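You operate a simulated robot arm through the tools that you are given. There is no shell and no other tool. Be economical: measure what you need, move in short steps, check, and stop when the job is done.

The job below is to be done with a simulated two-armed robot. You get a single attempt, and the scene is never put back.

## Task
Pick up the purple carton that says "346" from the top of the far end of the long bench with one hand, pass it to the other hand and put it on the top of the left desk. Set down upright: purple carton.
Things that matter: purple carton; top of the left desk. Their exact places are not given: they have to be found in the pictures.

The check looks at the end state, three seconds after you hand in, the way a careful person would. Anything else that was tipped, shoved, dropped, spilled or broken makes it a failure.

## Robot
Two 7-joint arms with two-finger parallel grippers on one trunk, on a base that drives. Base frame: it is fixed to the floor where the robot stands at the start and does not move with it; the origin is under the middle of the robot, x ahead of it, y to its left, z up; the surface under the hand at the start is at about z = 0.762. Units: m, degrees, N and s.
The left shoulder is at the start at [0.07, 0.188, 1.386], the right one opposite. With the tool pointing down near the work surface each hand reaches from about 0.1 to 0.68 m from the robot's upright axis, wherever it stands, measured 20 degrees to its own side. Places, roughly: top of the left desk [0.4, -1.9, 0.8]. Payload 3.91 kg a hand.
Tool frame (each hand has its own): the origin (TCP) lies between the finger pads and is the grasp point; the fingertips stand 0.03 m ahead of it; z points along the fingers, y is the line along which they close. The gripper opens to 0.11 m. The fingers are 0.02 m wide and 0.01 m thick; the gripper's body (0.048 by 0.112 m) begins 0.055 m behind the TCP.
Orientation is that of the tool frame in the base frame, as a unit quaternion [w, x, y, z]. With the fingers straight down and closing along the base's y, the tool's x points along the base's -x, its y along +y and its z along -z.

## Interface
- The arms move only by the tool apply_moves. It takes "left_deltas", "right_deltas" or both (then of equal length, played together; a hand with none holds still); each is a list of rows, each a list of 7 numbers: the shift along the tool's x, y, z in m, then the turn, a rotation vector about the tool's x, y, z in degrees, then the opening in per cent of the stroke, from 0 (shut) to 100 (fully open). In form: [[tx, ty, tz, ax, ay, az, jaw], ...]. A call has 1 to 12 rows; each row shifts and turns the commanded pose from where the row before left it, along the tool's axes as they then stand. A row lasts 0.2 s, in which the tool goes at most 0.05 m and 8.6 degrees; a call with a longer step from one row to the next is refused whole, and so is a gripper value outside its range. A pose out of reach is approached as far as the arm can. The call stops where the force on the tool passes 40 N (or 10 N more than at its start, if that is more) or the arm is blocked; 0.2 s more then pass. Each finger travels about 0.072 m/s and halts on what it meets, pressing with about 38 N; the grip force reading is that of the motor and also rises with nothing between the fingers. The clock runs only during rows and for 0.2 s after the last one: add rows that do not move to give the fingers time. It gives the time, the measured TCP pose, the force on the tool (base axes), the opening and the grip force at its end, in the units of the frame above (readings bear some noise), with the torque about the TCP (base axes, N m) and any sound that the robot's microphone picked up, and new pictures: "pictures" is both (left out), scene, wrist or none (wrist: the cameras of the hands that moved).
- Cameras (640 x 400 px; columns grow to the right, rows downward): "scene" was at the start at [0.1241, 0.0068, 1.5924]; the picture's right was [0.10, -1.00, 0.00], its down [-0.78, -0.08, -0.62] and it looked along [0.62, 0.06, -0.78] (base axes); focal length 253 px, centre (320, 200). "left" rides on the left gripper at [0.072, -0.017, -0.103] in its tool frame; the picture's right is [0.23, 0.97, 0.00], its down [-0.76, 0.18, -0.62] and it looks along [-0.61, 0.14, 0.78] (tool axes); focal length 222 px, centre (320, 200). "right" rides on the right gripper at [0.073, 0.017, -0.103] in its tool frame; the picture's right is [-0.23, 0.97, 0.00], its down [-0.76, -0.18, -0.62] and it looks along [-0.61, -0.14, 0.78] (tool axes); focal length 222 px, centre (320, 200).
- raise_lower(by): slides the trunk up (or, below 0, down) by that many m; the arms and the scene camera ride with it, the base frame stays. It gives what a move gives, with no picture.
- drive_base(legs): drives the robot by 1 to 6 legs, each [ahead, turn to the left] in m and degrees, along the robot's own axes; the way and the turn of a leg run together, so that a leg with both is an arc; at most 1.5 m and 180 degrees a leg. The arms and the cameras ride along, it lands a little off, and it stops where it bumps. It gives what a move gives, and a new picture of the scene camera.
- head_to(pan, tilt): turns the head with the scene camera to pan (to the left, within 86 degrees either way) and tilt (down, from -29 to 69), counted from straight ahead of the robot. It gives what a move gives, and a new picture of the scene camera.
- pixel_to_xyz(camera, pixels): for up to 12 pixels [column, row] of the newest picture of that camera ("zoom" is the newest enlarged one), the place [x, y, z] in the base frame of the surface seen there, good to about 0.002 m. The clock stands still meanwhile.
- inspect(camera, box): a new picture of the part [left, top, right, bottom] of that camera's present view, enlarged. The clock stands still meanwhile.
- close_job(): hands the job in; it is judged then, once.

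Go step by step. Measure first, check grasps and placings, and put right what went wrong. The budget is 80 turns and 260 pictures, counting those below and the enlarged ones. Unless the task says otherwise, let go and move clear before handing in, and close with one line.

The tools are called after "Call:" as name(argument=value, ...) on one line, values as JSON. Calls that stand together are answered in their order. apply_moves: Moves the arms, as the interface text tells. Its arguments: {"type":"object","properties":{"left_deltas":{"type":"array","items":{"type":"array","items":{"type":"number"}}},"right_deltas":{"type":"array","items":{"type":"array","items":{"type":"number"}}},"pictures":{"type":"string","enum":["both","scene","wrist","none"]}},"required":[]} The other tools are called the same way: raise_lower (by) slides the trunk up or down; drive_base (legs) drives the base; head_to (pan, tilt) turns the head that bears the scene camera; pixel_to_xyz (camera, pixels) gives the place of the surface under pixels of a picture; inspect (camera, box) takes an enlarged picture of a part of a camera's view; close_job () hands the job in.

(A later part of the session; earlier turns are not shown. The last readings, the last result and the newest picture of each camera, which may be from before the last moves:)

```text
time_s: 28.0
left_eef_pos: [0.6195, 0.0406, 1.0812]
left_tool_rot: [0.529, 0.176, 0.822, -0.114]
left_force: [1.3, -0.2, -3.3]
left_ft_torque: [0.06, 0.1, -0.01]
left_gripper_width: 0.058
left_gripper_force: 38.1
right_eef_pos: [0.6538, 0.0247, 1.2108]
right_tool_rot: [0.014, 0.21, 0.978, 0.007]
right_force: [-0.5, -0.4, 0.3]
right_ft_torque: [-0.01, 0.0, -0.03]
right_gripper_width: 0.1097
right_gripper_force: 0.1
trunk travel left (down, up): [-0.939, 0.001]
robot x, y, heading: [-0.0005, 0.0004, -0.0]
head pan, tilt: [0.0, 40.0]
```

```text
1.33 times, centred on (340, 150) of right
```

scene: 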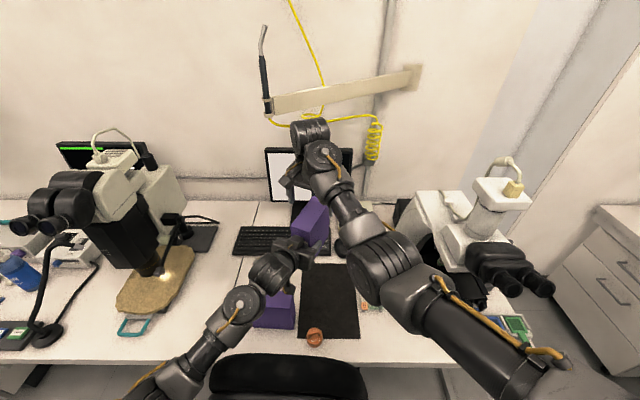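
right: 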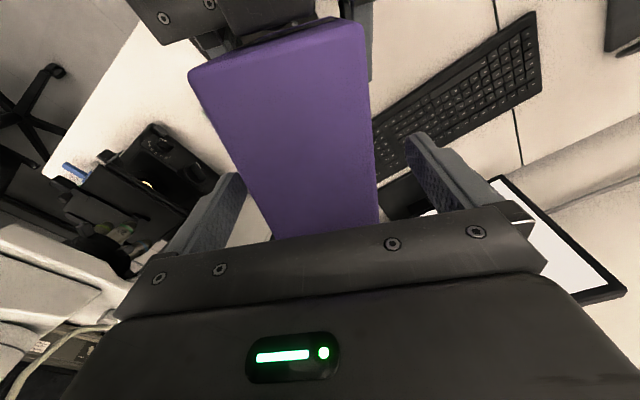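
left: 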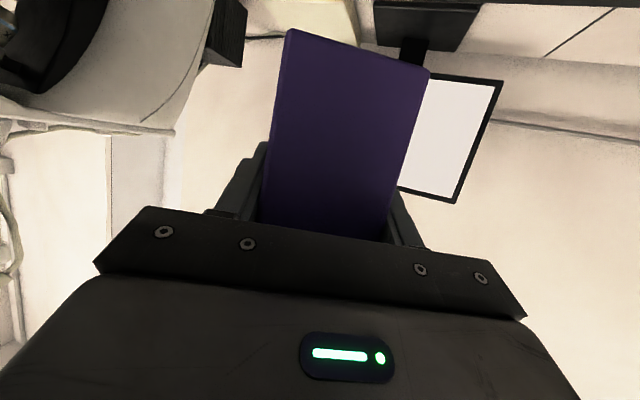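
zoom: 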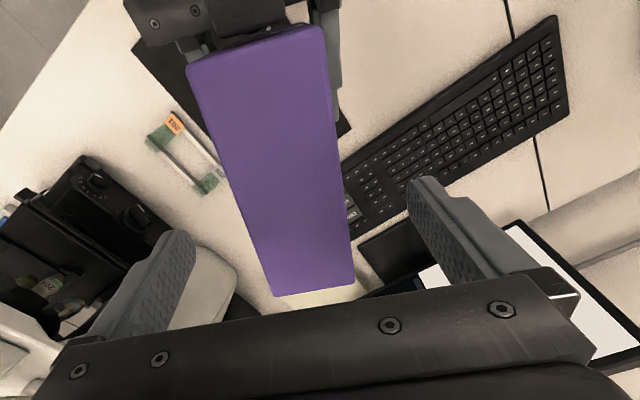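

The right fingertips are clear above the carton top by about 0.011 m. I'll slide the right hand off sideways toward its own side.

Call:
apply_moves(right_deltas=[[0, -0.02, 0, 0, 0, 0, 100], [0, -0.03, 0, 0, 0, 0, 100], [0, -0.03, 0, 0, 0, 0, 100], [0, -0.03, 0, 0, 0, 0, 100], [0, -0.02, 0, 0, 0, 0, 100], [0, 0, 0, 0, 0, 0, 100]])

```text
time_s: 29.4
left_eef_pos: [0.6156, 0.0365, 1.0791]
left_tool_rot: [0.528, 0.18, 0.822, -0.114]
left_force: [-10.7, -24.8, -18.7]
left_ft_torque: [1.88, 0.15, -1.49]
left_gripper_width: 0.0601
left_gripper_force: 38.3
right_eef_pos: [0.659, -0.0209, 1.1787]
right_tool_rot: [0.017, 0.208, 0.978, 0.008]
right_force: [10.8, 25.6, 15.6]
right_ft_torque: [1.68, -0.41, -0.22]
right_gripper_width: 0.1101
right_gripper_force: 0.3
right hand out of reach, approached as far as the arm can: row 1, 2, 3, 4, 5
trunk travel left (down, up): [-0.939, 0.001]
robot x, y, heading: [-0.0025, 0.0029, 0.0]
head pan, tilt: [0.0, 40.0]
```

scene: 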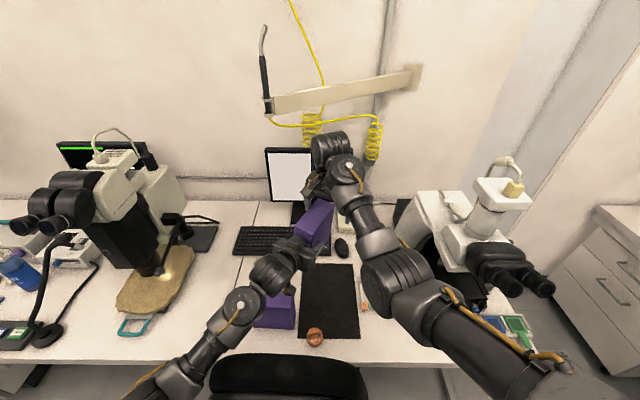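
right: 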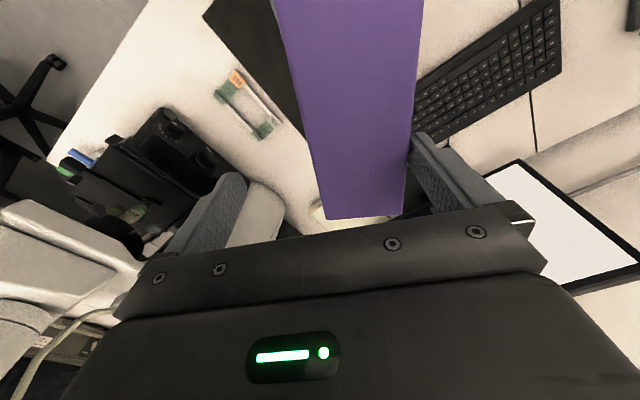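

The right hand sagged to z 1.179 at its reach limit, and its inner finger is pressing on the carton with about 26 N. The left grip still holds at width 0.060. I'll move the right hand back to relieve it.

Call:
apply_moves(right_deltas=[[0, 0.01, 0, 0, 0, 0, 100], [0, 0.01, 0, 0, 0, 0, 100], [0, 0.008, 0, 0, 0, 0, 100], [0, 0, 0, 0, 0, 0, 100]])

Call:
pixel_to_xyz(camera="scene", pixels=[[190, 370], [210, 345], [225, 330], [175, 385], [216, 372], [240, 360], [200, 385], [240, 305]])

```text
time_s: 30.4
left_eef_pos: [0.6192, 0.0412, 1.0812]
left_tool_rot: [0.53, 0.175, 0.822, -0.113]
left_force: [-0.3, -0.1, -2.7]
left_ft_torque: [0.07, 0.09, 0.02]
left_gripper_width: 0.0597
left_gripper_force: 38.1
right_eef_pos: [0.6691, 0.0041, 1.1765]
right_tool_rot: [0.013, 0.209, 0.978, 0.007]
right_force: [-0.3, -0.3, -0.2]
right_ft_torque: [0.01, 0.02, 0.03]
right_gripper_width: 0.1101
right_gripper_force: 0.0
trunk travel left (down, up): [-0.939, 0.001]
robot x, y, heading: [0.0001, 0.0, -0.2]
head pan, tilt: [0.0, 40.0]
```

scene: 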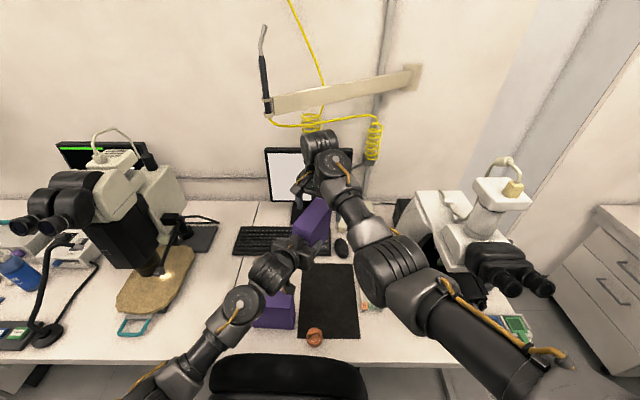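
right: 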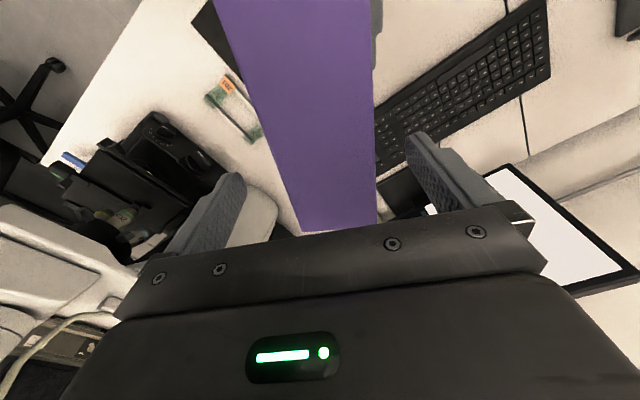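

```text
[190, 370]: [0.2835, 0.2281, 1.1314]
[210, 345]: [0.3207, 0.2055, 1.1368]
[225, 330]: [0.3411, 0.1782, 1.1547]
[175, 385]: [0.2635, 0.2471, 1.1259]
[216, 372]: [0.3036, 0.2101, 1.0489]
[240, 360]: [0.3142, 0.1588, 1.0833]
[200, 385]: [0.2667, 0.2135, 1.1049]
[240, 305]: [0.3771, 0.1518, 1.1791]
```

Contact is relieved. The left forearm is right beside the chair, so I won't lower it further. I'll centre the right hand and tilt its fingers forward, which should free its wrist to go higher.

Call:
apply_moves(right_deltas=[[0, 0.0125, 0, 0, 0, 0, 100], [0, 0, 0, 0, -6, 0, 100], [0, 0, 0, 0, -6, 0, 100], [0, 0, 0, 0, -6, 0, 100], [0, 0, 0, 0, -6, 0, 100], [0, 0, 0, 0, 0, 0, 100]])

```text
time_s: 31.8
left_eef_pos: [0.6186, 0.0407, 1.0805]
left_tool_rot: [0.529, 0.176, 0.822, -0.114]
left_force: [0.6, -0.8, -3.6]
left_ft_torque: [0.04, 0.1, 0.0]
left_gripper_width: 0.0601
left_gripper_force: 37.5
right_eef_pos: [0.6743, 0.0145, 1.1772]
right_tool_rot: [0.217, 0.206, 0.953, -0.037]
right_force: [1.0, -0.6, 0.0]
right_ft_torque: [0.0, 0.0, 0.0]
right_gripper_width: 0.1102
right_gripper_force: 0.1
trunk travel left (down, up): [-0.939, 0.001]
robot x, y, heading: [-0.0028, -0.0003, -0.4]
head pan, tilt: [0.0, 40.0]
```

scene: 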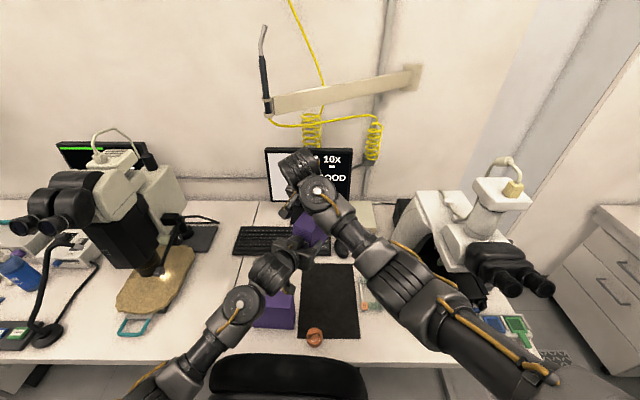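
right: 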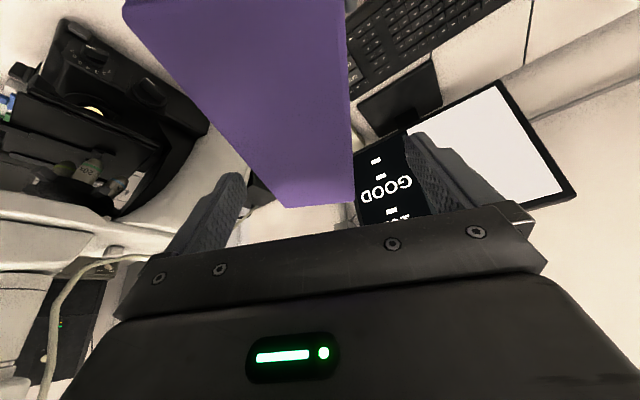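

The tilt was reached cleanly and nothing is touching. Now I'll raise the right hand straight up.

Call:
apply_moves(right_deltas=[[-0.0054, 0, -0.0113, 0, 0, 0, 100], [-0.0054, 0, -0.0113, 0, 0, 0, 100], [-0.0054, 0, -0.0113, 0, 0, 0, 100], [-0.0054, 0, -0.0113, 0, 0, 0, 100], [-0.0054, 0, -0.0113, 0, 0, 0, 100], [0, 0, 0, 0, 0, 0, 100]])

```text
time_s: 33.2
left_eef_pos: [0.6184, 0.0411, 1.0805]
left_tool_rot: [0.53, 0.175, 0.822, -0.113]
left_force: [-0.1, 0.7, -3.5]
left_ft_torque: [0.02, 0.11, -0.05]
left_gripper_width: 0.0595
left_gripper_force: 38.0
right_eef_pos: [0.6718, 0.0124, 1.2413]
right_tool_rot: [0.218, 0.206, 0.953, -0.036]
right_force: [0.2, -0.3, 0.1]
right_ft_torque: [-0.01, -0.01, 0.01]
right_gripper_width: 0.1097
right_gripper_force: 0.1
trunk travel left (down, up): [-0.939, 0.001]
robot x, y, heading: [0.001, 0.002, -0.0]
head pan, tilt: [0.0, 40.0]
```

scene: 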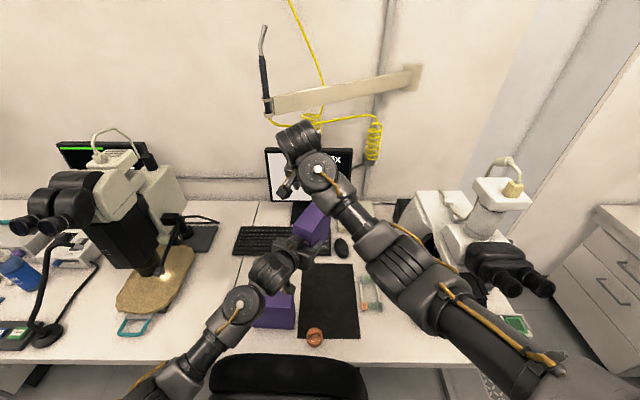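
right: 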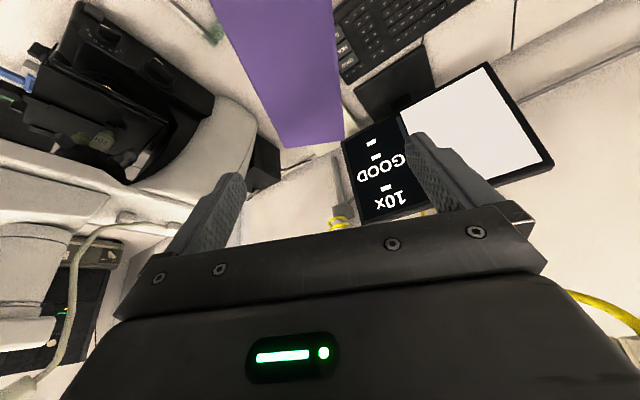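

The right fingers are now above the carton. I'll raise them a bit more, then slide right in small steps.

Call:
apply_moves(right_deltas=[[-0.0054, 0, -0.0113, 0, 0, 0, 100], [-0.0054, 0, -0.0113, 0, 0, 0, 100], [-0.0054, 0, -0.0113, 0, 0, 0, 100], [0, -0.025, 0, 0, 0, 0, 100], [0, -0.025, 0, 0, 0, 0, 100], [0, -0.025, 0, 0, 0, 0, 100], [0, -0.025, 0, 0, 0, 0, 100], [0, -0.025, 0, 0, 0, 0, 100], [0, 0, 0, 0, 0, 0, 100]])

```text
time_s: 35.2
left_eef_pos: [0.6195, 0.0406, 1.0811]
left_tool_rot: [0.53, 0.176, 0.822, -0.113]
left_force: [-1.0, -0.3, -2.7]
left_ft_torque: [0.08, 0.11, -0.04]
left_gripper_width: 0.0596
left_gripper_force: 38.6
right_eef_pos: [0.6665, -0.0065, 1.2656]
right_tool_rot: [0.217, 0.206, 0.953, -0.036]
right_force: [0.4, 0.0, -1.2]
right_ft_torque: [-0.01, 0.03, -0.01]
right_gripper_width: 0.1099
right_gripper_force: 0.1
right hand out of reach, approached as far as the arm can: row 4, 5, 6, 7, 8
trunk travel left (down, up): [-0.939, 0.001]
robot x, y, heading: [0.0043, -0.0005, 0.0]
head pan, tilt: [0.0, 40.0]
```

scene: 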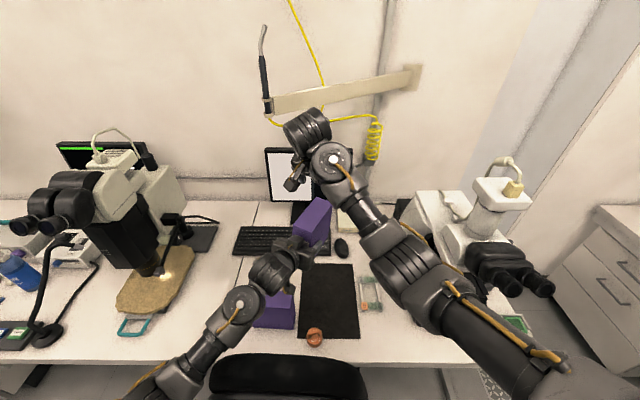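
right: 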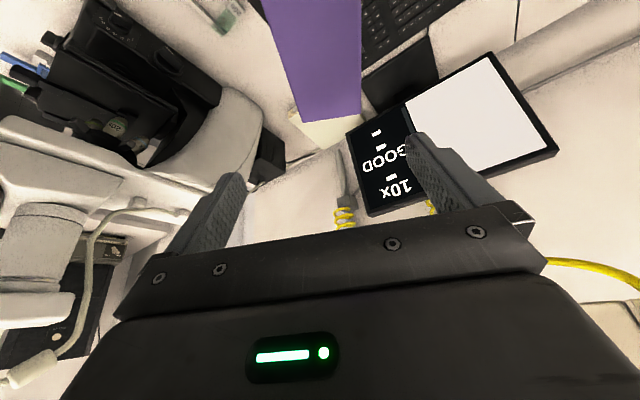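

The right hand is at a joint limit again, but clear above the carton. I'll tilt its fingers further forward and undo its yaw so it can move toward its own side.

Call:
apply_moves(right_deltas=[[0, 0, 0, 0, -8, 0, 100], [0, 0, 0, 0, -8, 0, 100], [0, 0, 0, 0, -8, 0, 100], [0, 0, 0, 0, -6, 0, 100], [0, 0, 0, -6.5, 0, -4.6, 100], [0, 0, 0, -6.5, 0, -4.6, 100], [0, 0, 0, -6.5, 0, -4.6, 100], [0, -0.025, 0, 0, 0, 0, 100], [0, -0.025, 0, 0, 0, 0, 100], [0, -0.025, 0, 0, 0, 0, 100], [0, -0.025, 0, 0, 0, 0, 100], [0, 0, 0, 0, 0, 0, 100]])

```text
time_s: 37.8
left_eef_pos: [0.6192, 0.041, 1.081]
left_tool_rot: [0.529, 0.176, 0.822, -0.114]
left_force: [0.2, -0.3, -2.9]
left_ft_torque: [0.05, 0.12, 0.02]
left_gripper_width: 0.0596
left_gripper_force: 38.3
right_eef_pos: [0.6672, -0.1053, 1.263]
right_tool_rot: [0.468, 0.004, 0.884, 0.006]
right_force: [-1.0, 0.1, -1.1]
right_ft_torque: [-0.03, -0.01, -0.04]
right_gripper_width: 0.1099
right_gripper_force: 0.0
trunk travel left (down, up): [-0.939, 0.001]
robot x, y, heading: [-0.0012, -0.0001, 0.2]
head pan, tilt: [0.0, 40.0]
```

scene: 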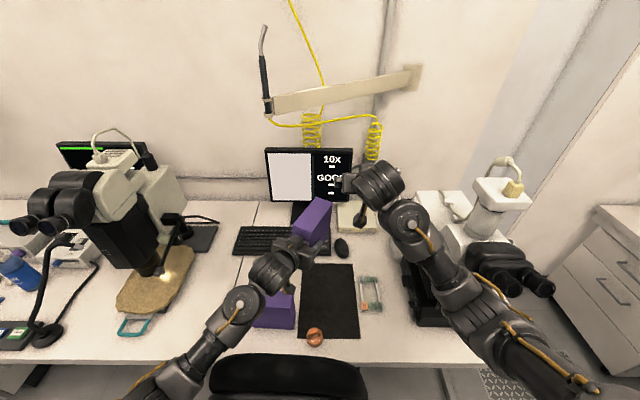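
right: 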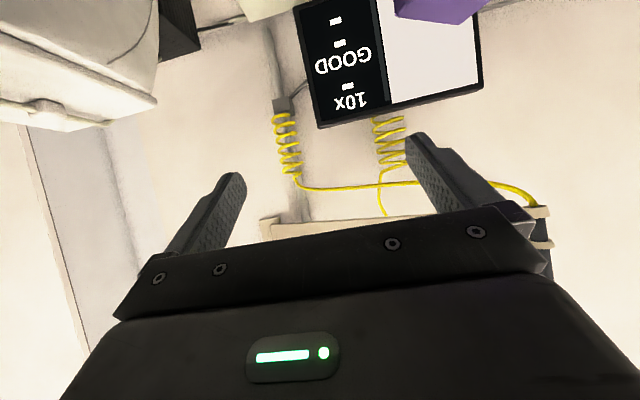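

The right hand is free at y -0.105. I'll lift the left hand with the carton by about 0.15 m to get well above the chair.

Call:
apply_moves(left_deltas=[[-0.0228, 0, -0.0103, 0, 0, 0, 0], [-0.0228, 0, -0.0103, 0, 0, 0, 0], [-0.0228, 0, -0.0103, 0, 0, 0, 0], [-0.0228, 0, -0.0103, 0, 0, 0, 0], [-0.0228, 0, -0.0103, 0, 0, 0, 0], [-0.0228, 0, -0.0103, 0, 0, 0, 0], [0, 0, 0, 0, 0, 0, 0]])

Call:
pixel_to_xyz(camera="scene", pixels=[[450, 285], [490, 330], [530, 360], [410, 215], [430, 305], [490, 260], [515, 285], [240, 240], [180, 300], [215, 270], [120, 360], [130, 320]])

```text
time_s: 39.4
left_eef_pos: [0.6196, 0.0407, 1.2312]
left_tool_rot: [0.53, 0.175, 0.822, -0.113]
left_force: [0.3, 0.3, -2.5]
left_ft_torque: [0.06, 0.08, -0.01]
left_gripper_width: 0.0595
left_gripper_force: 37.9
right_eef_pos: [0.6662, -0.1064, 1.2633]
right_tool_rot: [0.469, 0.005, 0.883, 0.004]
right_force: [0.3, 0.1, 0.2]
right_ft_torque: [0.01, -0.01, 0.03]
right_gripper_width: 0.1099
right_gripper_force: 0.0
trunk travel left (down, up): [-0.939, 0.001]
robot x, y, heading: [0.0011, 0.0028, -0.0]
head pan, tilt: [0.0, 40.0]
```

scene: 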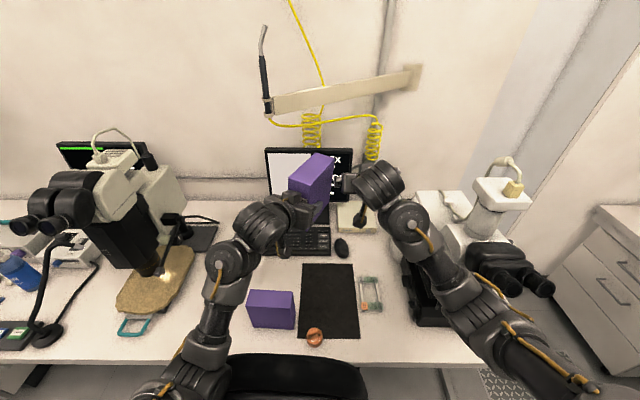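
left: 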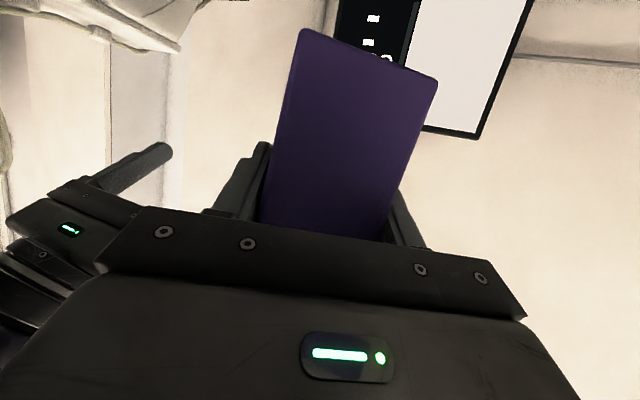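

```text
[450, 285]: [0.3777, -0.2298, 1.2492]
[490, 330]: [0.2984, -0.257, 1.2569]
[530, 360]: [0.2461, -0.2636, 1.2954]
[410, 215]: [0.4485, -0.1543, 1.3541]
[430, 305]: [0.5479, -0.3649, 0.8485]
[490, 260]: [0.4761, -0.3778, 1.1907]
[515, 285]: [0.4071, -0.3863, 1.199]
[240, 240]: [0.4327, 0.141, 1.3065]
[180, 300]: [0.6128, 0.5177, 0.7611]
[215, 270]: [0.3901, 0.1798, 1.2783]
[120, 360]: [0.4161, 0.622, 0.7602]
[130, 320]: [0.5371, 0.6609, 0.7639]
```

Both arms are up. Now I'll check the left forearm and elbow against the chair before backing away.

Call:
pixel_to_xyz(camera="scene", pixels=[[210, 315], [205, 345], [220, 350], [180, 375], [150, 390], [245, 362], [300, 360], [235, 385], [225, 372]])

Call:
inspect(camera="scene", box=[100, 250, 400, 400])

```text
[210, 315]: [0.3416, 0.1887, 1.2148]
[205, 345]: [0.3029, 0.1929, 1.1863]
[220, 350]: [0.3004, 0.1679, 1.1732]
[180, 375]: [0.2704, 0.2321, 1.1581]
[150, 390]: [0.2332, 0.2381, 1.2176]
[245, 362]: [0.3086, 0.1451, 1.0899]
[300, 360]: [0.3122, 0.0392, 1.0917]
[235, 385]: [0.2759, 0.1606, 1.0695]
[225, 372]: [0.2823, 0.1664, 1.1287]
```

```text
2.13 times, centred on (250, 325) of scene
```

zoom: 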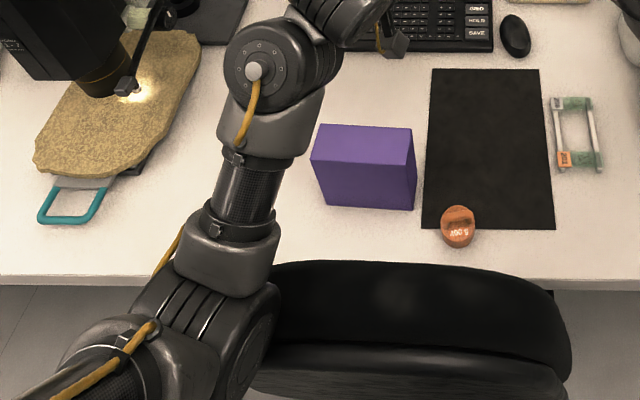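

The left elbow housing is close to the chair top (elbow about 1.129, chair about 1.09). I'll move the left hand outward and up so the elbow clears the chair before backing.

Call:
apply_moves(left_deltas=[[-0.0022, 0.0274, -0.0144, 0, 0, 0, 0], [-0.0022, 0.0274, -0.0144, 0, 0, 0, 0], [-0.0022, 0.0274, -0.0144, 0, 0, 0, 0], [-0.0022, 0.0274, -0.0144, 0, 0, 0, 0], [-0.0022, 0.0274, -0.0144, 0, 0, 0, 0], [0, 0, 0, 0, 0, 0, 0]], pictures="scene")

Call:
inspect(camera="scene", box=[50, 200, 400, 400])

```text
time_s: 40.8
left_eef_pos: [0.6203, 0.1868, 1.271]
left_tool_rot: [0.529, 0.177, 0.823, -0.111]
left_force: [1.3, -0.1, -2.8]
left_ft_torque: [0.09, 0.11, 0.06]
left_gripper_width: 0.0589
left_gripper_force: 38.1
left hand out of reach, approached as far as the arm can: row 3
right_eef_pos: [0.6665, -0.1112, 1.2628]
right_tool_rot: [0.467, 0.006, 0.884, 0.007]
right_force: [1.2, -0.1, -1.0]
right_ft_torque: [0.05, 0.01, 0.03]
right_gripper_width: 0.1101
right_gripper_force: 0.1
trunk travel left (down, up): [-0.939, 0.001]
robot x, y, heading: [-0.0017, -0.0017, -0.1]
head pan, tilt: [0.0, 40.0]
```

scene: 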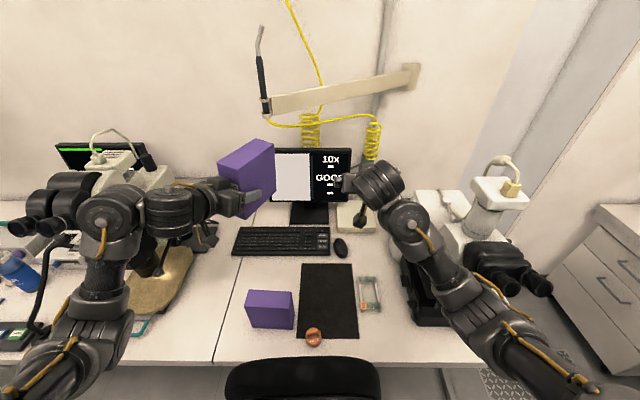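

```text
1.83 times, centred on (225, 300) of scene
```

zoom: 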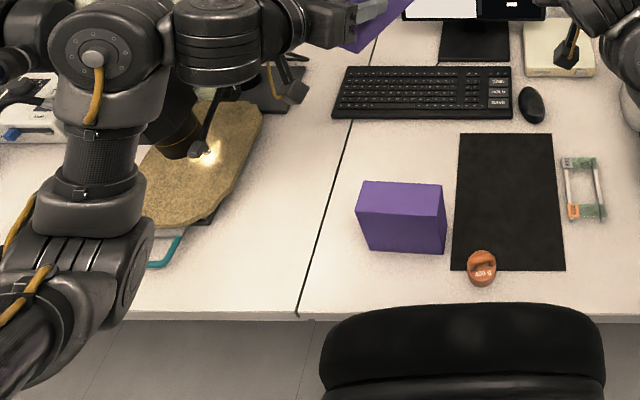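

The arm swung over and the elbow is now well clear of the chair. I'll check the wrist's distance to the left microscope.

Call:
pixel_to_xyz(camera="scene", pixels=[[105, 212], [80, 225], [100, 280], [65, 310], [90, 330], [170, 210], [15, 230], [60, 185], [250, 160], [300, 375], [40, 365], [240, 190]])

```text
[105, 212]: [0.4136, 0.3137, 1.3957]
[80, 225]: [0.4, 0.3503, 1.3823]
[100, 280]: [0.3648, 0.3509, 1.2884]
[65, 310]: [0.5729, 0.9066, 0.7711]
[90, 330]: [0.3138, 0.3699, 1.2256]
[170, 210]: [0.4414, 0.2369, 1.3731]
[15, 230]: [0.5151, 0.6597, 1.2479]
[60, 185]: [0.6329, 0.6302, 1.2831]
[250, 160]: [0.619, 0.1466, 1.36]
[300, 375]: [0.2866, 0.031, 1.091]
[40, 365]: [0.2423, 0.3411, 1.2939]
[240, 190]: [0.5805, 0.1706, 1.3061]
```

The arms are clear of both the microscope and the chair. Before backing, I'll measure the space behind by looking left again.

Call:
head_to(pan=86, tilt=45)

Call:
pixel_to_xyz(camera="scene", pixels=[[205, 75], [160, 135], [100, 205], [50, 265], [10, 320], [175, 205], [220, 150]])

Call:
head_to(pan=-86, tilt=45)

Call:
pixel_to_xyz(camera="scene", pixels=[[260, 240], [450, 270], [560, 300], [620, 330], [600, 260], [345, 160], [375, 180], [480, 200], [390, 215]])

```text
time_s: 42.4
left_eef_pos: [0.6199, 0.1935, 1.2684]
left_tool_rot: [0.53, 0.175, 0.822, -0.113]
left_force: [-0.4, 0.3, -2.7]
left_ft_torque: [0.05, 0.09, 0.02]
left_gripper_width: 0.0593
left_gripper_force: 38.4
right_eef_pos: [0.6669, -0.104, 1.2622]
right_tool_rot: [0.467, 0.005, 0.884, 0.005]
right_force: [0.1, 1.1, -0.2]
right_ft_torque: [-0.01, 0.03, -0.01]
right_gripper_width: 0.1101
right_gripper_force: 0.0
trunk travel left (down, up): [-0.939, 0.001]
robot x, y, heading: [0.0034, -0.0015, -0.0]
head pan, tilt: [85.9, 45.0]
```

scene: 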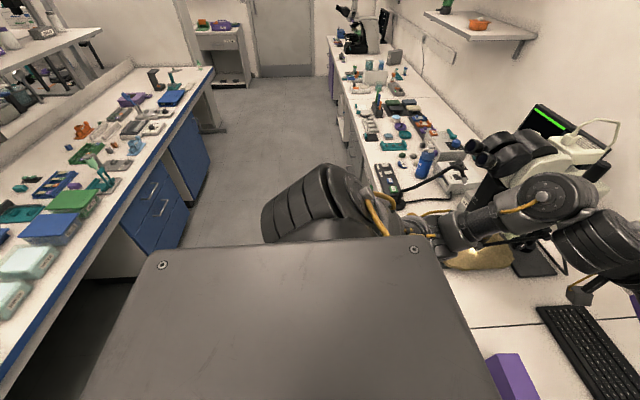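

```text
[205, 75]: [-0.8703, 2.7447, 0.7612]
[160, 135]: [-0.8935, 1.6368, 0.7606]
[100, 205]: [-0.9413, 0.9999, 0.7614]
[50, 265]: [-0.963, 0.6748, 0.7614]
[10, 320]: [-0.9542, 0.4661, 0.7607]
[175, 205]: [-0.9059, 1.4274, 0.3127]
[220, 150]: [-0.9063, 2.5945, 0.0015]
```

```text
time_s: 45.0
left_eef_pos: [0.6184, 0.1925, 1.2694]
left_tool_rot: [0.53, 0.175, 0.822, -0.114]
left_force: [0.0, 0.6, -3.0]
left_ft_torque: [0.02, 0.12, -0.02]
left_gripper_width: 0.0592
left_gripper_force: 37.6
right_eef_pos: [0.6673, -0.1051, 1.263]
right_tool_rot: [0.468, 0.005, 0.884, 0.004]
right_force: [-0.4, 0.5, -0.6]
right_ft_torque: [-0.01, 0.0, -0.02]
right_gripper_width: 0.1099
right_gripper_force: 0.0
trunk travel left (down, up): [-0.939, 0.001]
robot x, y, heading: [0.0002, -0.0042, -0.0]
head pan, tilt: [-85.9, 45.0]
```

scene: 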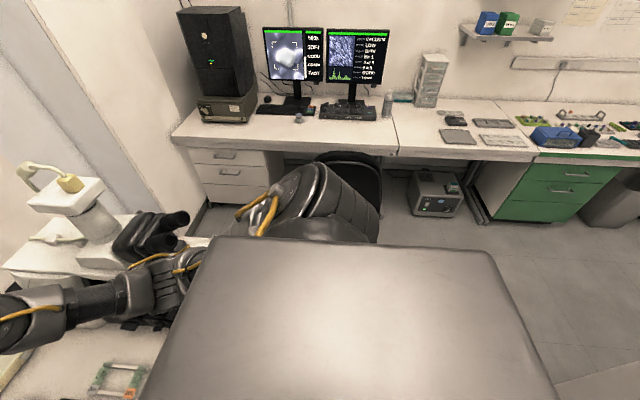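

```text
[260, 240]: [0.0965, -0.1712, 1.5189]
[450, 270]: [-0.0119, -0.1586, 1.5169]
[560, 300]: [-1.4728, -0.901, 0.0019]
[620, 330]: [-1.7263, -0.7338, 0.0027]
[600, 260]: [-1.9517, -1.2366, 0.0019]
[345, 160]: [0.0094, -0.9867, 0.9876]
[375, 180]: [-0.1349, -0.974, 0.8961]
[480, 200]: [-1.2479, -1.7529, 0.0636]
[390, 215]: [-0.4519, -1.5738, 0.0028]
```

Behind the robot, the blue bench edge is at x ≈ -0.95. The left desk's chair back is at about (0.0, -0.98, 0.99). I'll back 0.45 m, turn right 90° and look before approaching the desk on the side away from the wall.

Call:
drive_base(legs=[[-0.45, 0]])

Call:
head_to(pan=0, tilt=45)

```text
time_s: 47.7
left_eef_pos: [0.1737, 0.1925, 1.2687]
left_tool_rot: [0.528, 0.176, 0.823, -0.114]
left_force: [-0.4, 0.0, -2.9]
left_ft_torque: [0.04, 0.11, 0.0]
left_gripper_width: 0.0588
left_gripper_force: 38.0
right_eef_pos: [0.2203, -0.1053, 1.2624]
right_tool_rot: [0.467, 0.006, 0.884, 0.004]
right_force: [0.1, 0.2, -0.6]
right_ft_torque: [-0.01, 0.01, -0.02]
right_gripper_width: 0.1098
right_gripper_force: 0.2
trunk travel left (down, up): [-0.939, 0.001]
robot x, y, heading: [-0.4464, -0.0002, -0.3]
head pan, tilt: [-85.9, 45.0]
```

scene: 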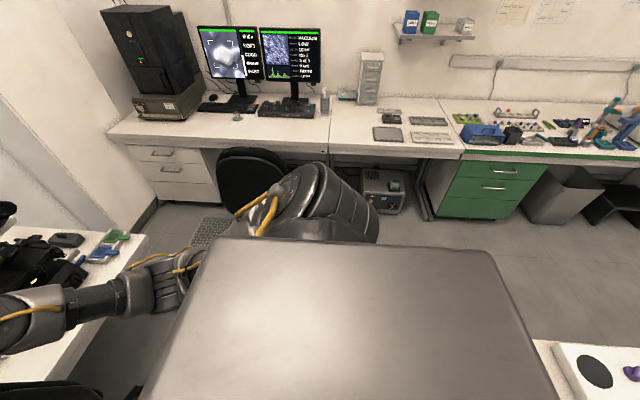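

```text
time_s: 49.3
left_eef_pos: [0.1722, 0.1926, 1.2704]
left_tool_rot: [0.53, 0.175, 0.822, -0.113]
left_force: [0.1, -0.2, -3.2]
left_ft_torque: [0.09, 0.11, 0.02]
left_gripper_width: 0.0587
left_gripper_force: 38.0
right_eef_pos: [0.2202, -0.1059, 1.2638]
right_tool_rot: [0.468, 0.005, 0.883, 0.005]
right_force: [0.2, 0.0, -0.2]
right_ft_torque: [0.02, 0.02, 0.01]
right_gripper_width: 0.1099
right_gripper_force: 0.0
trunk travel left (down, up): [-0.939, 0.001]
robot x, y, heading: [-0.446, -0.0016, -0.2]
head pan, tilt: [0.0, 45.0]
```

scene: 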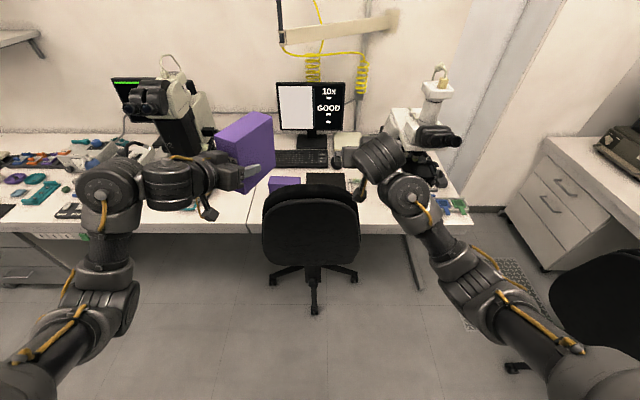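

The backing went cleanly, with nothing disturbed. Now I'll turn right 90° and look at the desk and chair.

Call:
drive_base(legs=[[0, -90]])

Call:
pixel_to_xyz(camera="scene", pixels=[[320, 200], [280, 150], [240, 200], [200, 200], [200, 170], [180, 230], [320, 330], [240, 130], [350, 150], [220, 250]])

```text
time_s: 53.5
left_eef_pos: [-0.2625, -0.6215, 1.2686]
left_tool_rot: [0.292, 0.707, 0.453, -0.457]
left_force: [-0.1, 0.3, -2.3]
left_ft_torque: [0.12, -0.08, -0.01]
left_gripper_width: 0.0586
left_gripper_force: 37.7
right_eef_pos: [-0.5596, -0.6655, 1.2635]
right_tool_rot: [0.332, 0.632, 0.618, -0.33]
right_force: [-0.9, -0.2, -0.1]
right_ft_torque: [-0.01, 0.02, -0.01]
right_gripper_width: 0.1098
right_gripper_force: 0.1
trunk travel left (down, up): [-0.939, 0.001]
robot x, y, heading: [-0.4461, -0.0007, -90.7]
head pan, tilt: [0.0, 45.0]
```

scene: 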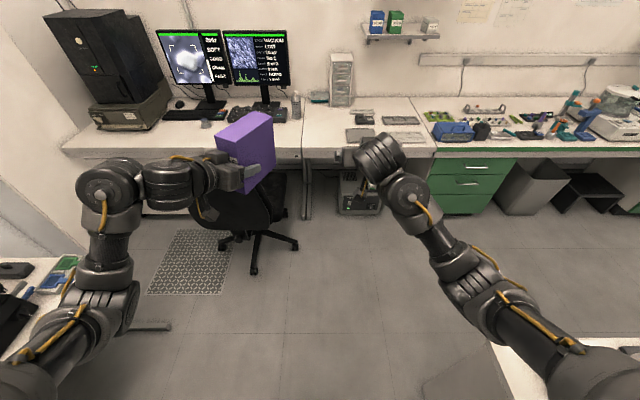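

```text
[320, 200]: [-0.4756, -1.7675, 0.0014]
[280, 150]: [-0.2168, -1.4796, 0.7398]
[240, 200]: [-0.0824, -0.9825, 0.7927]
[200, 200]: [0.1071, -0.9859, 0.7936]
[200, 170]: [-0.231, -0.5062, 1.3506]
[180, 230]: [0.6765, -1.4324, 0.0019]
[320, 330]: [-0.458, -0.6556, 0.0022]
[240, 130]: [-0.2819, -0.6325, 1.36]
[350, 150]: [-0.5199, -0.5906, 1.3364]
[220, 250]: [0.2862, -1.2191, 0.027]
```

The desk seam is at about x -0.34, so the carton can go at about x -0.17. I'll check the chair's feet and the clear desk strip.

Call:
inspect(camera="scene", box=[180, 70, 420, 290])

Call:
pixel_to_xyz(camera="scene", pixels=[[296, 246], [253, 272], [285, 215], [288, 182], [290, 140], [284, 135], [294, 118], [303, 150], [306, 158], [500, 350], [430, 385], [303, 130]])

```text
1.82 times, centred on (300, 180) of scene
```

zoom: 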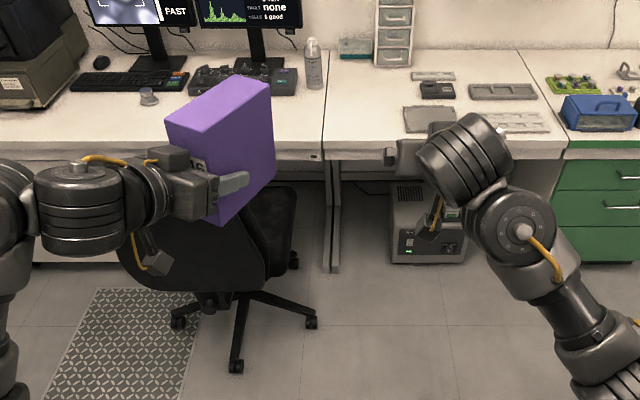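

```text
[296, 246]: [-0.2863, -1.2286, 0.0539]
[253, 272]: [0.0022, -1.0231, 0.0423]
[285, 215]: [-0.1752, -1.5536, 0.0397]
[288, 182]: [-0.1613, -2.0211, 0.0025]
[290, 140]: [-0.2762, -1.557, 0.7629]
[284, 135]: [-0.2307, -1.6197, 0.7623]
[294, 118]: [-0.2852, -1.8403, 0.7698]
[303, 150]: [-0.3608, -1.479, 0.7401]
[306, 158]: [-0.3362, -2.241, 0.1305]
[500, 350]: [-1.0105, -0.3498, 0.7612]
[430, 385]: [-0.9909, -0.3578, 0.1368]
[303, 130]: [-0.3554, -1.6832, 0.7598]
```

The chair's nearest foot is at (-0.29, -1.23), and the desk strip near (-0.2, -1.6) is clear. I'll drive to about (-0.6, -0.94), turned back to face the spot.

Call:
drive_base(legs=[[0, -9], [0.95, 0], [0, 25]])

Call:
pixel_to_xyz(camera="scene", pixels=[[260, 120], [230, 150], [320, 200]])

```text
time_s: 60.3
left_eef_pos: [-0.2413, -1.4499, 1.27]
left_tool_rot: [0.355, 0.635, 0.551, -0.408]
left_force: [-0.1, 0.7, -2.2]
left_ft_torque: [0.12, -0.03, 0.01]
left_gripper_width: 0.0585
left_gripper_force: 37.8
right_eef_pos: [-0.5147, -1.5776, 1.2638]
right_tool_rot: [0.377, 0.536, 0.703, -0.277]
right_force: [0.3, -0.1, 0.3]
right_ft_torque: [0.01, 0.06, 0.01]
right_gripper_width: 0.1102
right_gripper_force: 0.1
trunk travel left (down, up): [-0.939, 0.001]
robot x, y, heading: [-0.5947, -0.904, -74.2]
head pan, tilt: [0.0, 45.0]
```

scene: 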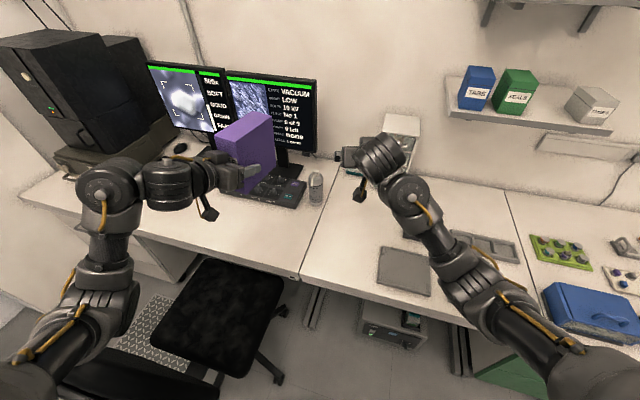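

```text
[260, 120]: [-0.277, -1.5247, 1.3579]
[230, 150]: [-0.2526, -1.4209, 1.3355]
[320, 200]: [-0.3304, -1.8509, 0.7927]
```

The robot is at (-0.595, -0.904, heading -74°). I'll measure how the carton sits in the left hand, and the desk area under it.

Call:
inspect(camera="scene", box=[190, 90, 350, 290])

Call:
pixel_to_xyz(camera="scene", pixels=[[218, 146], [268, 116], [232, 156], [274, 150], [272, 168], [262, 180], [272, 130], [255, 240], [285, 220], [270, 262], [296, 272], [255, 155]])

```text
2.00 times, centred on (270, 190) of scene
```

zoom: 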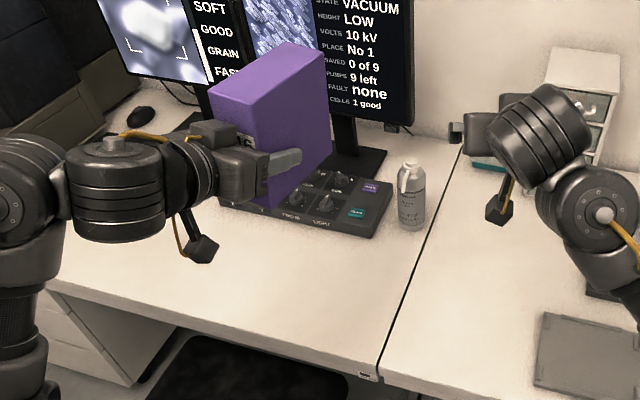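

```text
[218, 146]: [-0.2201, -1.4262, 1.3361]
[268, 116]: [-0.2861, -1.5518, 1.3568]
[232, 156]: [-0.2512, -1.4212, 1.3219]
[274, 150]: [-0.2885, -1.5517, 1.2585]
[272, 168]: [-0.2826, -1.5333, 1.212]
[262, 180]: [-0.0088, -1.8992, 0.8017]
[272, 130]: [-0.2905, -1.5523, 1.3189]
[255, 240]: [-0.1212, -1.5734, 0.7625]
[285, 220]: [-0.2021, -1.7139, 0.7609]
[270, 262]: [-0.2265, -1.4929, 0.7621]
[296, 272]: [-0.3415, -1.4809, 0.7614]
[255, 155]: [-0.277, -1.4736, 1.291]
```

The top face looks pitched: its near edge is at z about 1.336 and its far edge about 1.357. I'll measure it more precisely in the enlarged picture.

Call:
pixel_to_xyz(camera="zoom", pixels=[[215, 96], [253, 117], [318, 54], [285, 47], [240, 90], [290, 65], [265, 80], [326, 70], [327, 150], [322, 160], [300, 195], [258, 125]])

```text
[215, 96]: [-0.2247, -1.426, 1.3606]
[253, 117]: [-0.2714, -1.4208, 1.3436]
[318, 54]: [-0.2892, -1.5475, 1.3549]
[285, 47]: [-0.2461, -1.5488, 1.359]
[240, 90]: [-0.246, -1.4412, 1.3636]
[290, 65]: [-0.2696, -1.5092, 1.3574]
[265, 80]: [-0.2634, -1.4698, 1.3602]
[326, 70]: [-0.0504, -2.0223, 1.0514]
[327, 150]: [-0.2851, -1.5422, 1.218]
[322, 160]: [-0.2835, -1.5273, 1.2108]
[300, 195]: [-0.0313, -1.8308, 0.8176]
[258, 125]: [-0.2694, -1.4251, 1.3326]
```

The top slopes about 3.5°, with the far end low, and the bottom is about 0.066 below the TCP. I'll correct the pitch with a small tilt and move over the desk spot while still high.

Call:
apply_moves(left_deltas=[[-0.0114, 0.0193, 0.025, 0, 0, 0, 0], [-0.0114, 0.0193, 0.025, 0, 0, 0, 0], [-0.0114, 0.0193, 0.025, 0, 0, 0, 0], [0, 0, 0, 0, -3.2, 0, 0], [0, 0, 0, 0, 0, 0, 0]])

```text
time_s: 61.5
left_eef_pos: [-0.194, -1.5419, 1.2699]
left_tool_rot: [0.37, 0.624, 0.541, -0.427]
left_force: [-0.8, 0.3, -3.3]
left_ft_torque: [0.12, -0.03, -0.02]
left_gripper_width: 0.0586
left_gripper_force: 37.7
right_eef_pos: [-0.5123, -1.5769, 1.2642]
right_tool_rot: [0.377, 0.536, 0.703, -0.278]
right_force: [0.6, -0.6, 0.2]
right_ft_torque: [0.01, 0.02, -0.03]
right_gripper_width: 0.1098
right_gripper_force: 0.0
trunk travel left (down, up): [-0.939, 0.001]
robot x, y, heading: [-0.5924, -0.9066, -74.1]
head pan, tilt: [0.0, 45.0]
```

scene: 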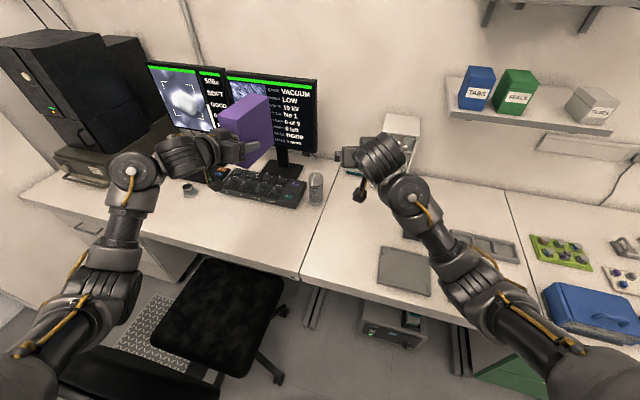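
left: 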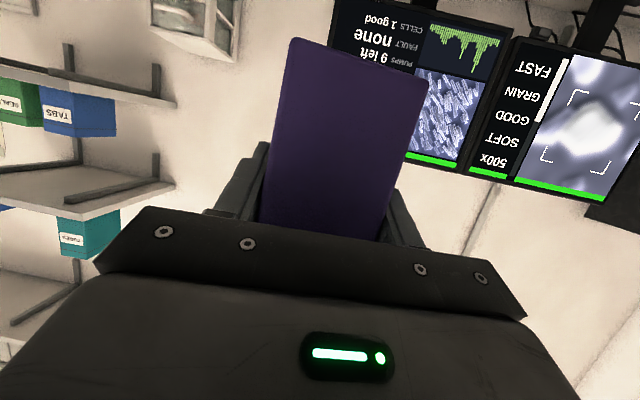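

The hand reached the spot, with the TCP at (-0.194, -1.542). I'll go down 0.2 m and check the elbow and chair.

Call:
apply_moves(left_deltas=[[0.0326, 0, 0.0127, 0, 0, 0, 0], [0.0326, 0, 0.0127, 0, 0, 0, 0], [0.0326, 0, 0.0127, 0, 0, 0, 0], [0.0326, 0, 0.0127, 0, 0, 0, 0], [0.0326, 0, 0.0127, 0, 0, 0, 0], [0.0326, 0, 0.0127, 0, 0, 0, 0], [0, 0, 0, 0, 0, 0, 0]])

Call:
inspect(camera="scene", box=[0, 100, 400, 400])

```text
time_s: 63.1
left_eef_pos: [-0.1939, -1.5387, 1.0595]
left_tool_rot: [0.37, 0.623, 0.541, -0.426]
left_force: [-0.3, -0.2, -2.3]
left_ft_torque: [0.12, -0.02, -0.01]
left_gripper_width: 0.0584
left_gripper_force: 38.2
right_eef_pos: [-0.5137, -1.5764, 1.2627]
right_tool_rot: [0.377, 0.536, 0.703, -0.277]
right_force: [0.0, 0.5, 0.0]
right_ft_torque: [-0.02, 0.0, 0.0]
right_gripper_width: 0.1099
right_gripper_force: 0.0
trunk travel left (down, up): [-0.939, 0.001]
robot x, y, heading: [-0.5976, -0.9051, -74.1]
head pan, tilt: [0.0, 45.0]
```

scene: 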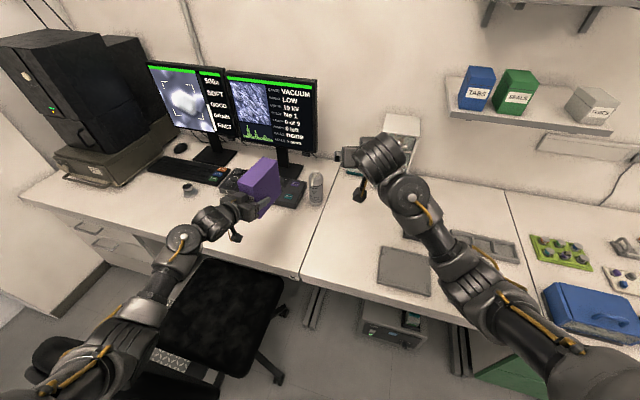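
left: 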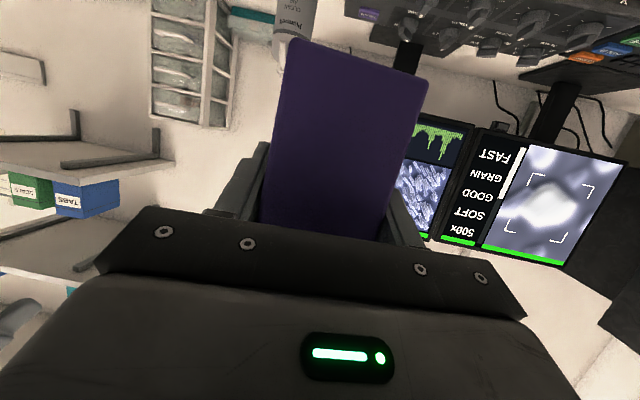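

```text
1.33 times, centred on (200, 250) of scene
```

zoom: 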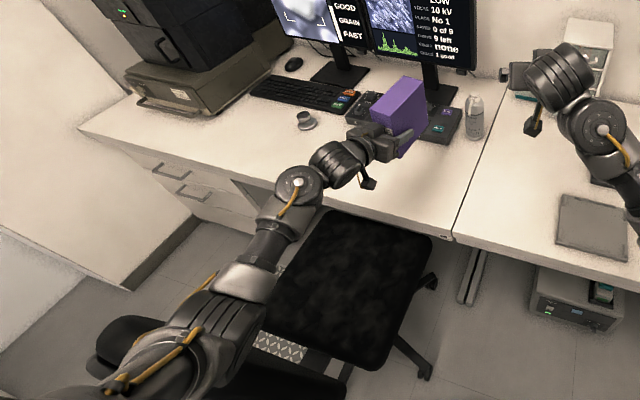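

The elbow now sits above the chair back, which shows at zoom (130,340) and (300,380). I'll measure the clearance there.

Call:
pixel_to_xyz(camera="zoom", pixels=[[125, 330], [110, 370], [300, 385], [270, 370], [220, 330], [195, 350], [150, 350], [245, 275], [240, 340], [225, 390], [140, 385], [280, 210]])

```text
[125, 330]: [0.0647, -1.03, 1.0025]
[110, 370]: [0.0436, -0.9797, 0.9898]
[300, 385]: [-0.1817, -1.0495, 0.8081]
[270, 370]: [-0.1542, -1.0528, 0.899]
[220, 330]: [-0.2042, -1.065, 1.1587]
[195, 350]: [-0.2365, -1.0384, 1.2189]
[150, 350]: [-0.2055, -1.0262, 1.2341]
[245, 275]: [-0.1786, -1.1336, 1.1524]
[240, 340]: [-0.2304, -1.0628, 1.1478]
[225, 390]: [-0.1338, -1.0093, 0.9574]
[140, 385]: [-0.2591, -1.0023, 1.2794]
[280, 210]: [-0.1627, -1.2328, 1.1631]
```

The elbow is about 0.1 m above the rounded chair corner. I'll descend another 0.08 m and measure the trend.

Call:
apply_moves(left_deltas=[[0.0248, 0, 0.0097, 0, 0, 0, 0], [0.0248, 0, 0.0097, 0, 0, 0, 0], [0.0248, 0, 0.0097, 0, 0, 0, 0], [0, 0, 0, 0, 0, 0, 0]], pictures="none")

Call:
inspect(camera="scene", box=[0, 220, 288, 400])

Call:
pixel_to_xyz(camera="zoom", pixels=[[270, 200], [250, 250], [270, 270], [240, 300], [230, 340], [290, 320], [320, 340], [300, 300], [350, 150], [310, 230], [200, 300], [150, 350]])

```text
time_s: 64.1
left_eef_pos: [-0.1937, -1.5403, 0.9793]
left_tool_rot: [0.37, 0.623, 0.541, -0.427]
left_force: [0.2, -0.4, -2.6]
left_ft_torque: [0.12, 0.0, 0.0]
left_gripper_width: 0.0584
left_gripper_force: 38.1
right_eef_pos: [-0.5128, -1.5776, 1.2631]
right_tool_rot: [0.377, 0.536, 0.703, -0.277]
right_force: [-0.6, -0.4, 0.0]
right_ft_torque: [-0.04, 0.0, -0.02]
right_gripper_width: 0.1102
right_gripper_force: 0.1
trunk travel left (down, up): [-0.939, 0.001]
robot x, y, heading: [-0.5932, -0.9072, -73.9]
head pan, tilt: [0.0, 45.0]
```

```text
2.22 times, centred on (144, 310) of scene
```

zoom: 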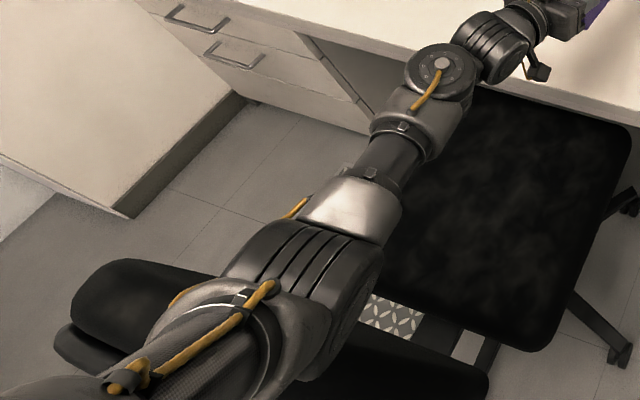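

```text
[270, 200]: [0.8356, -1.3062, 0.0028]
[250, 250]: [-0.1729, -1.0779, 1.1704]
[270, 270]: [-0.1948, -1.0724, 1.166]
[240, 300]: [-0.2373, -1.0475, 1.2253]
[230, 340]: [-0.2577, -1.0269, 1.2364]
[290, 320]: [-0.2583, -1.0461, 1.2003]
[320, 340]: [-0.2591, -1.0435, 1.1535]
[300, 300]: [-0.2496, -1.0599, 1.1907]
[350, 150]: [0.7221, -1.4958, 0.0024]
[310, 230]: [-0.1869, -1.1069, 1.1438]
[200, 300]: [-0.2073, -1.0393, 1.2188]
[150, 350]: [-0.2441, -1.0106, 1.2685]
```

The elbow is moving away from the chair and staying at about 1.15–1.2, so it is safe. I'll descend to TCP z 0.845 and then measure the gap.

Call:
apply_moves(left_deltas=[[0.025, 0, 0.0098, 0, 0, 0, 0], [0.025, 0, 0.0098, 0, 0, 0, 0], [0.025, 0, 0.0098, 0, 0, 0, 0], [0.025, 0, 0.0098, 0, 0, 0, 0], [0.025, 0, 0.0098, 0, 0, 0, 0], [0, 0, 0, 0, 0, 0, 0]])

Call:
inspect(camera="scene", box=[180, 150, 340, 270])

```text
time_s: 65.5
left_eef_pos: [-0.1946, -1.5354, 0.8676]
left_tool_rot: [0.37, 0.624, 0.54, -0.427]
left_force: [-0.2, 0.5, -3.6]
left_ft_torque: [0.14, -0.03, -0.02]
left_gripper_width: 0.0582
left_gripper_force: 38.7
left hand out of reach, approached as far as the arm can: row 5
right_eef_pos: [-0.512, -1.5774, 1.2625]
right_tool_rot: [0.376, 0.535, 0.704, -0.277]
right_force: [0.3, -0.3, 0.6]
right_ft_torque: [0.0, 0.03, 0.0]
right_gripper_width: 0.1101
right_gripper_force: 0.1
trunk travel left (down, up): [-0.939, 0.001]
robot x, y, heading: [-0.5976, -0.9078, -73.9]
head pan, tilt: [0.0, 45.0]
```

scene: 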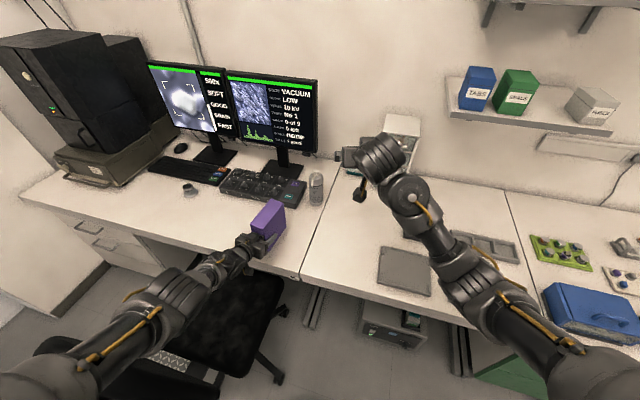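
left: 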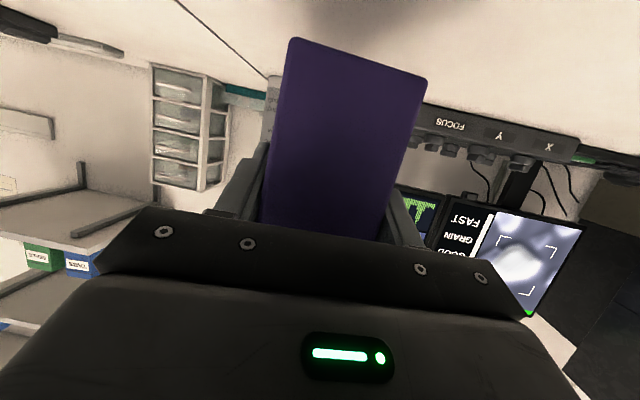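

```text
3.33 times, centred on (260, 210) of scene
```

zoom: 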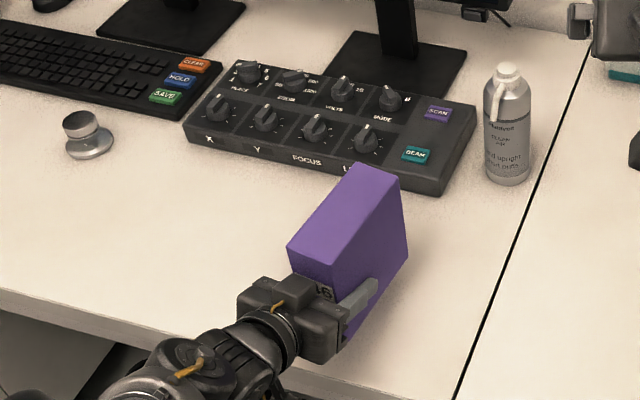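

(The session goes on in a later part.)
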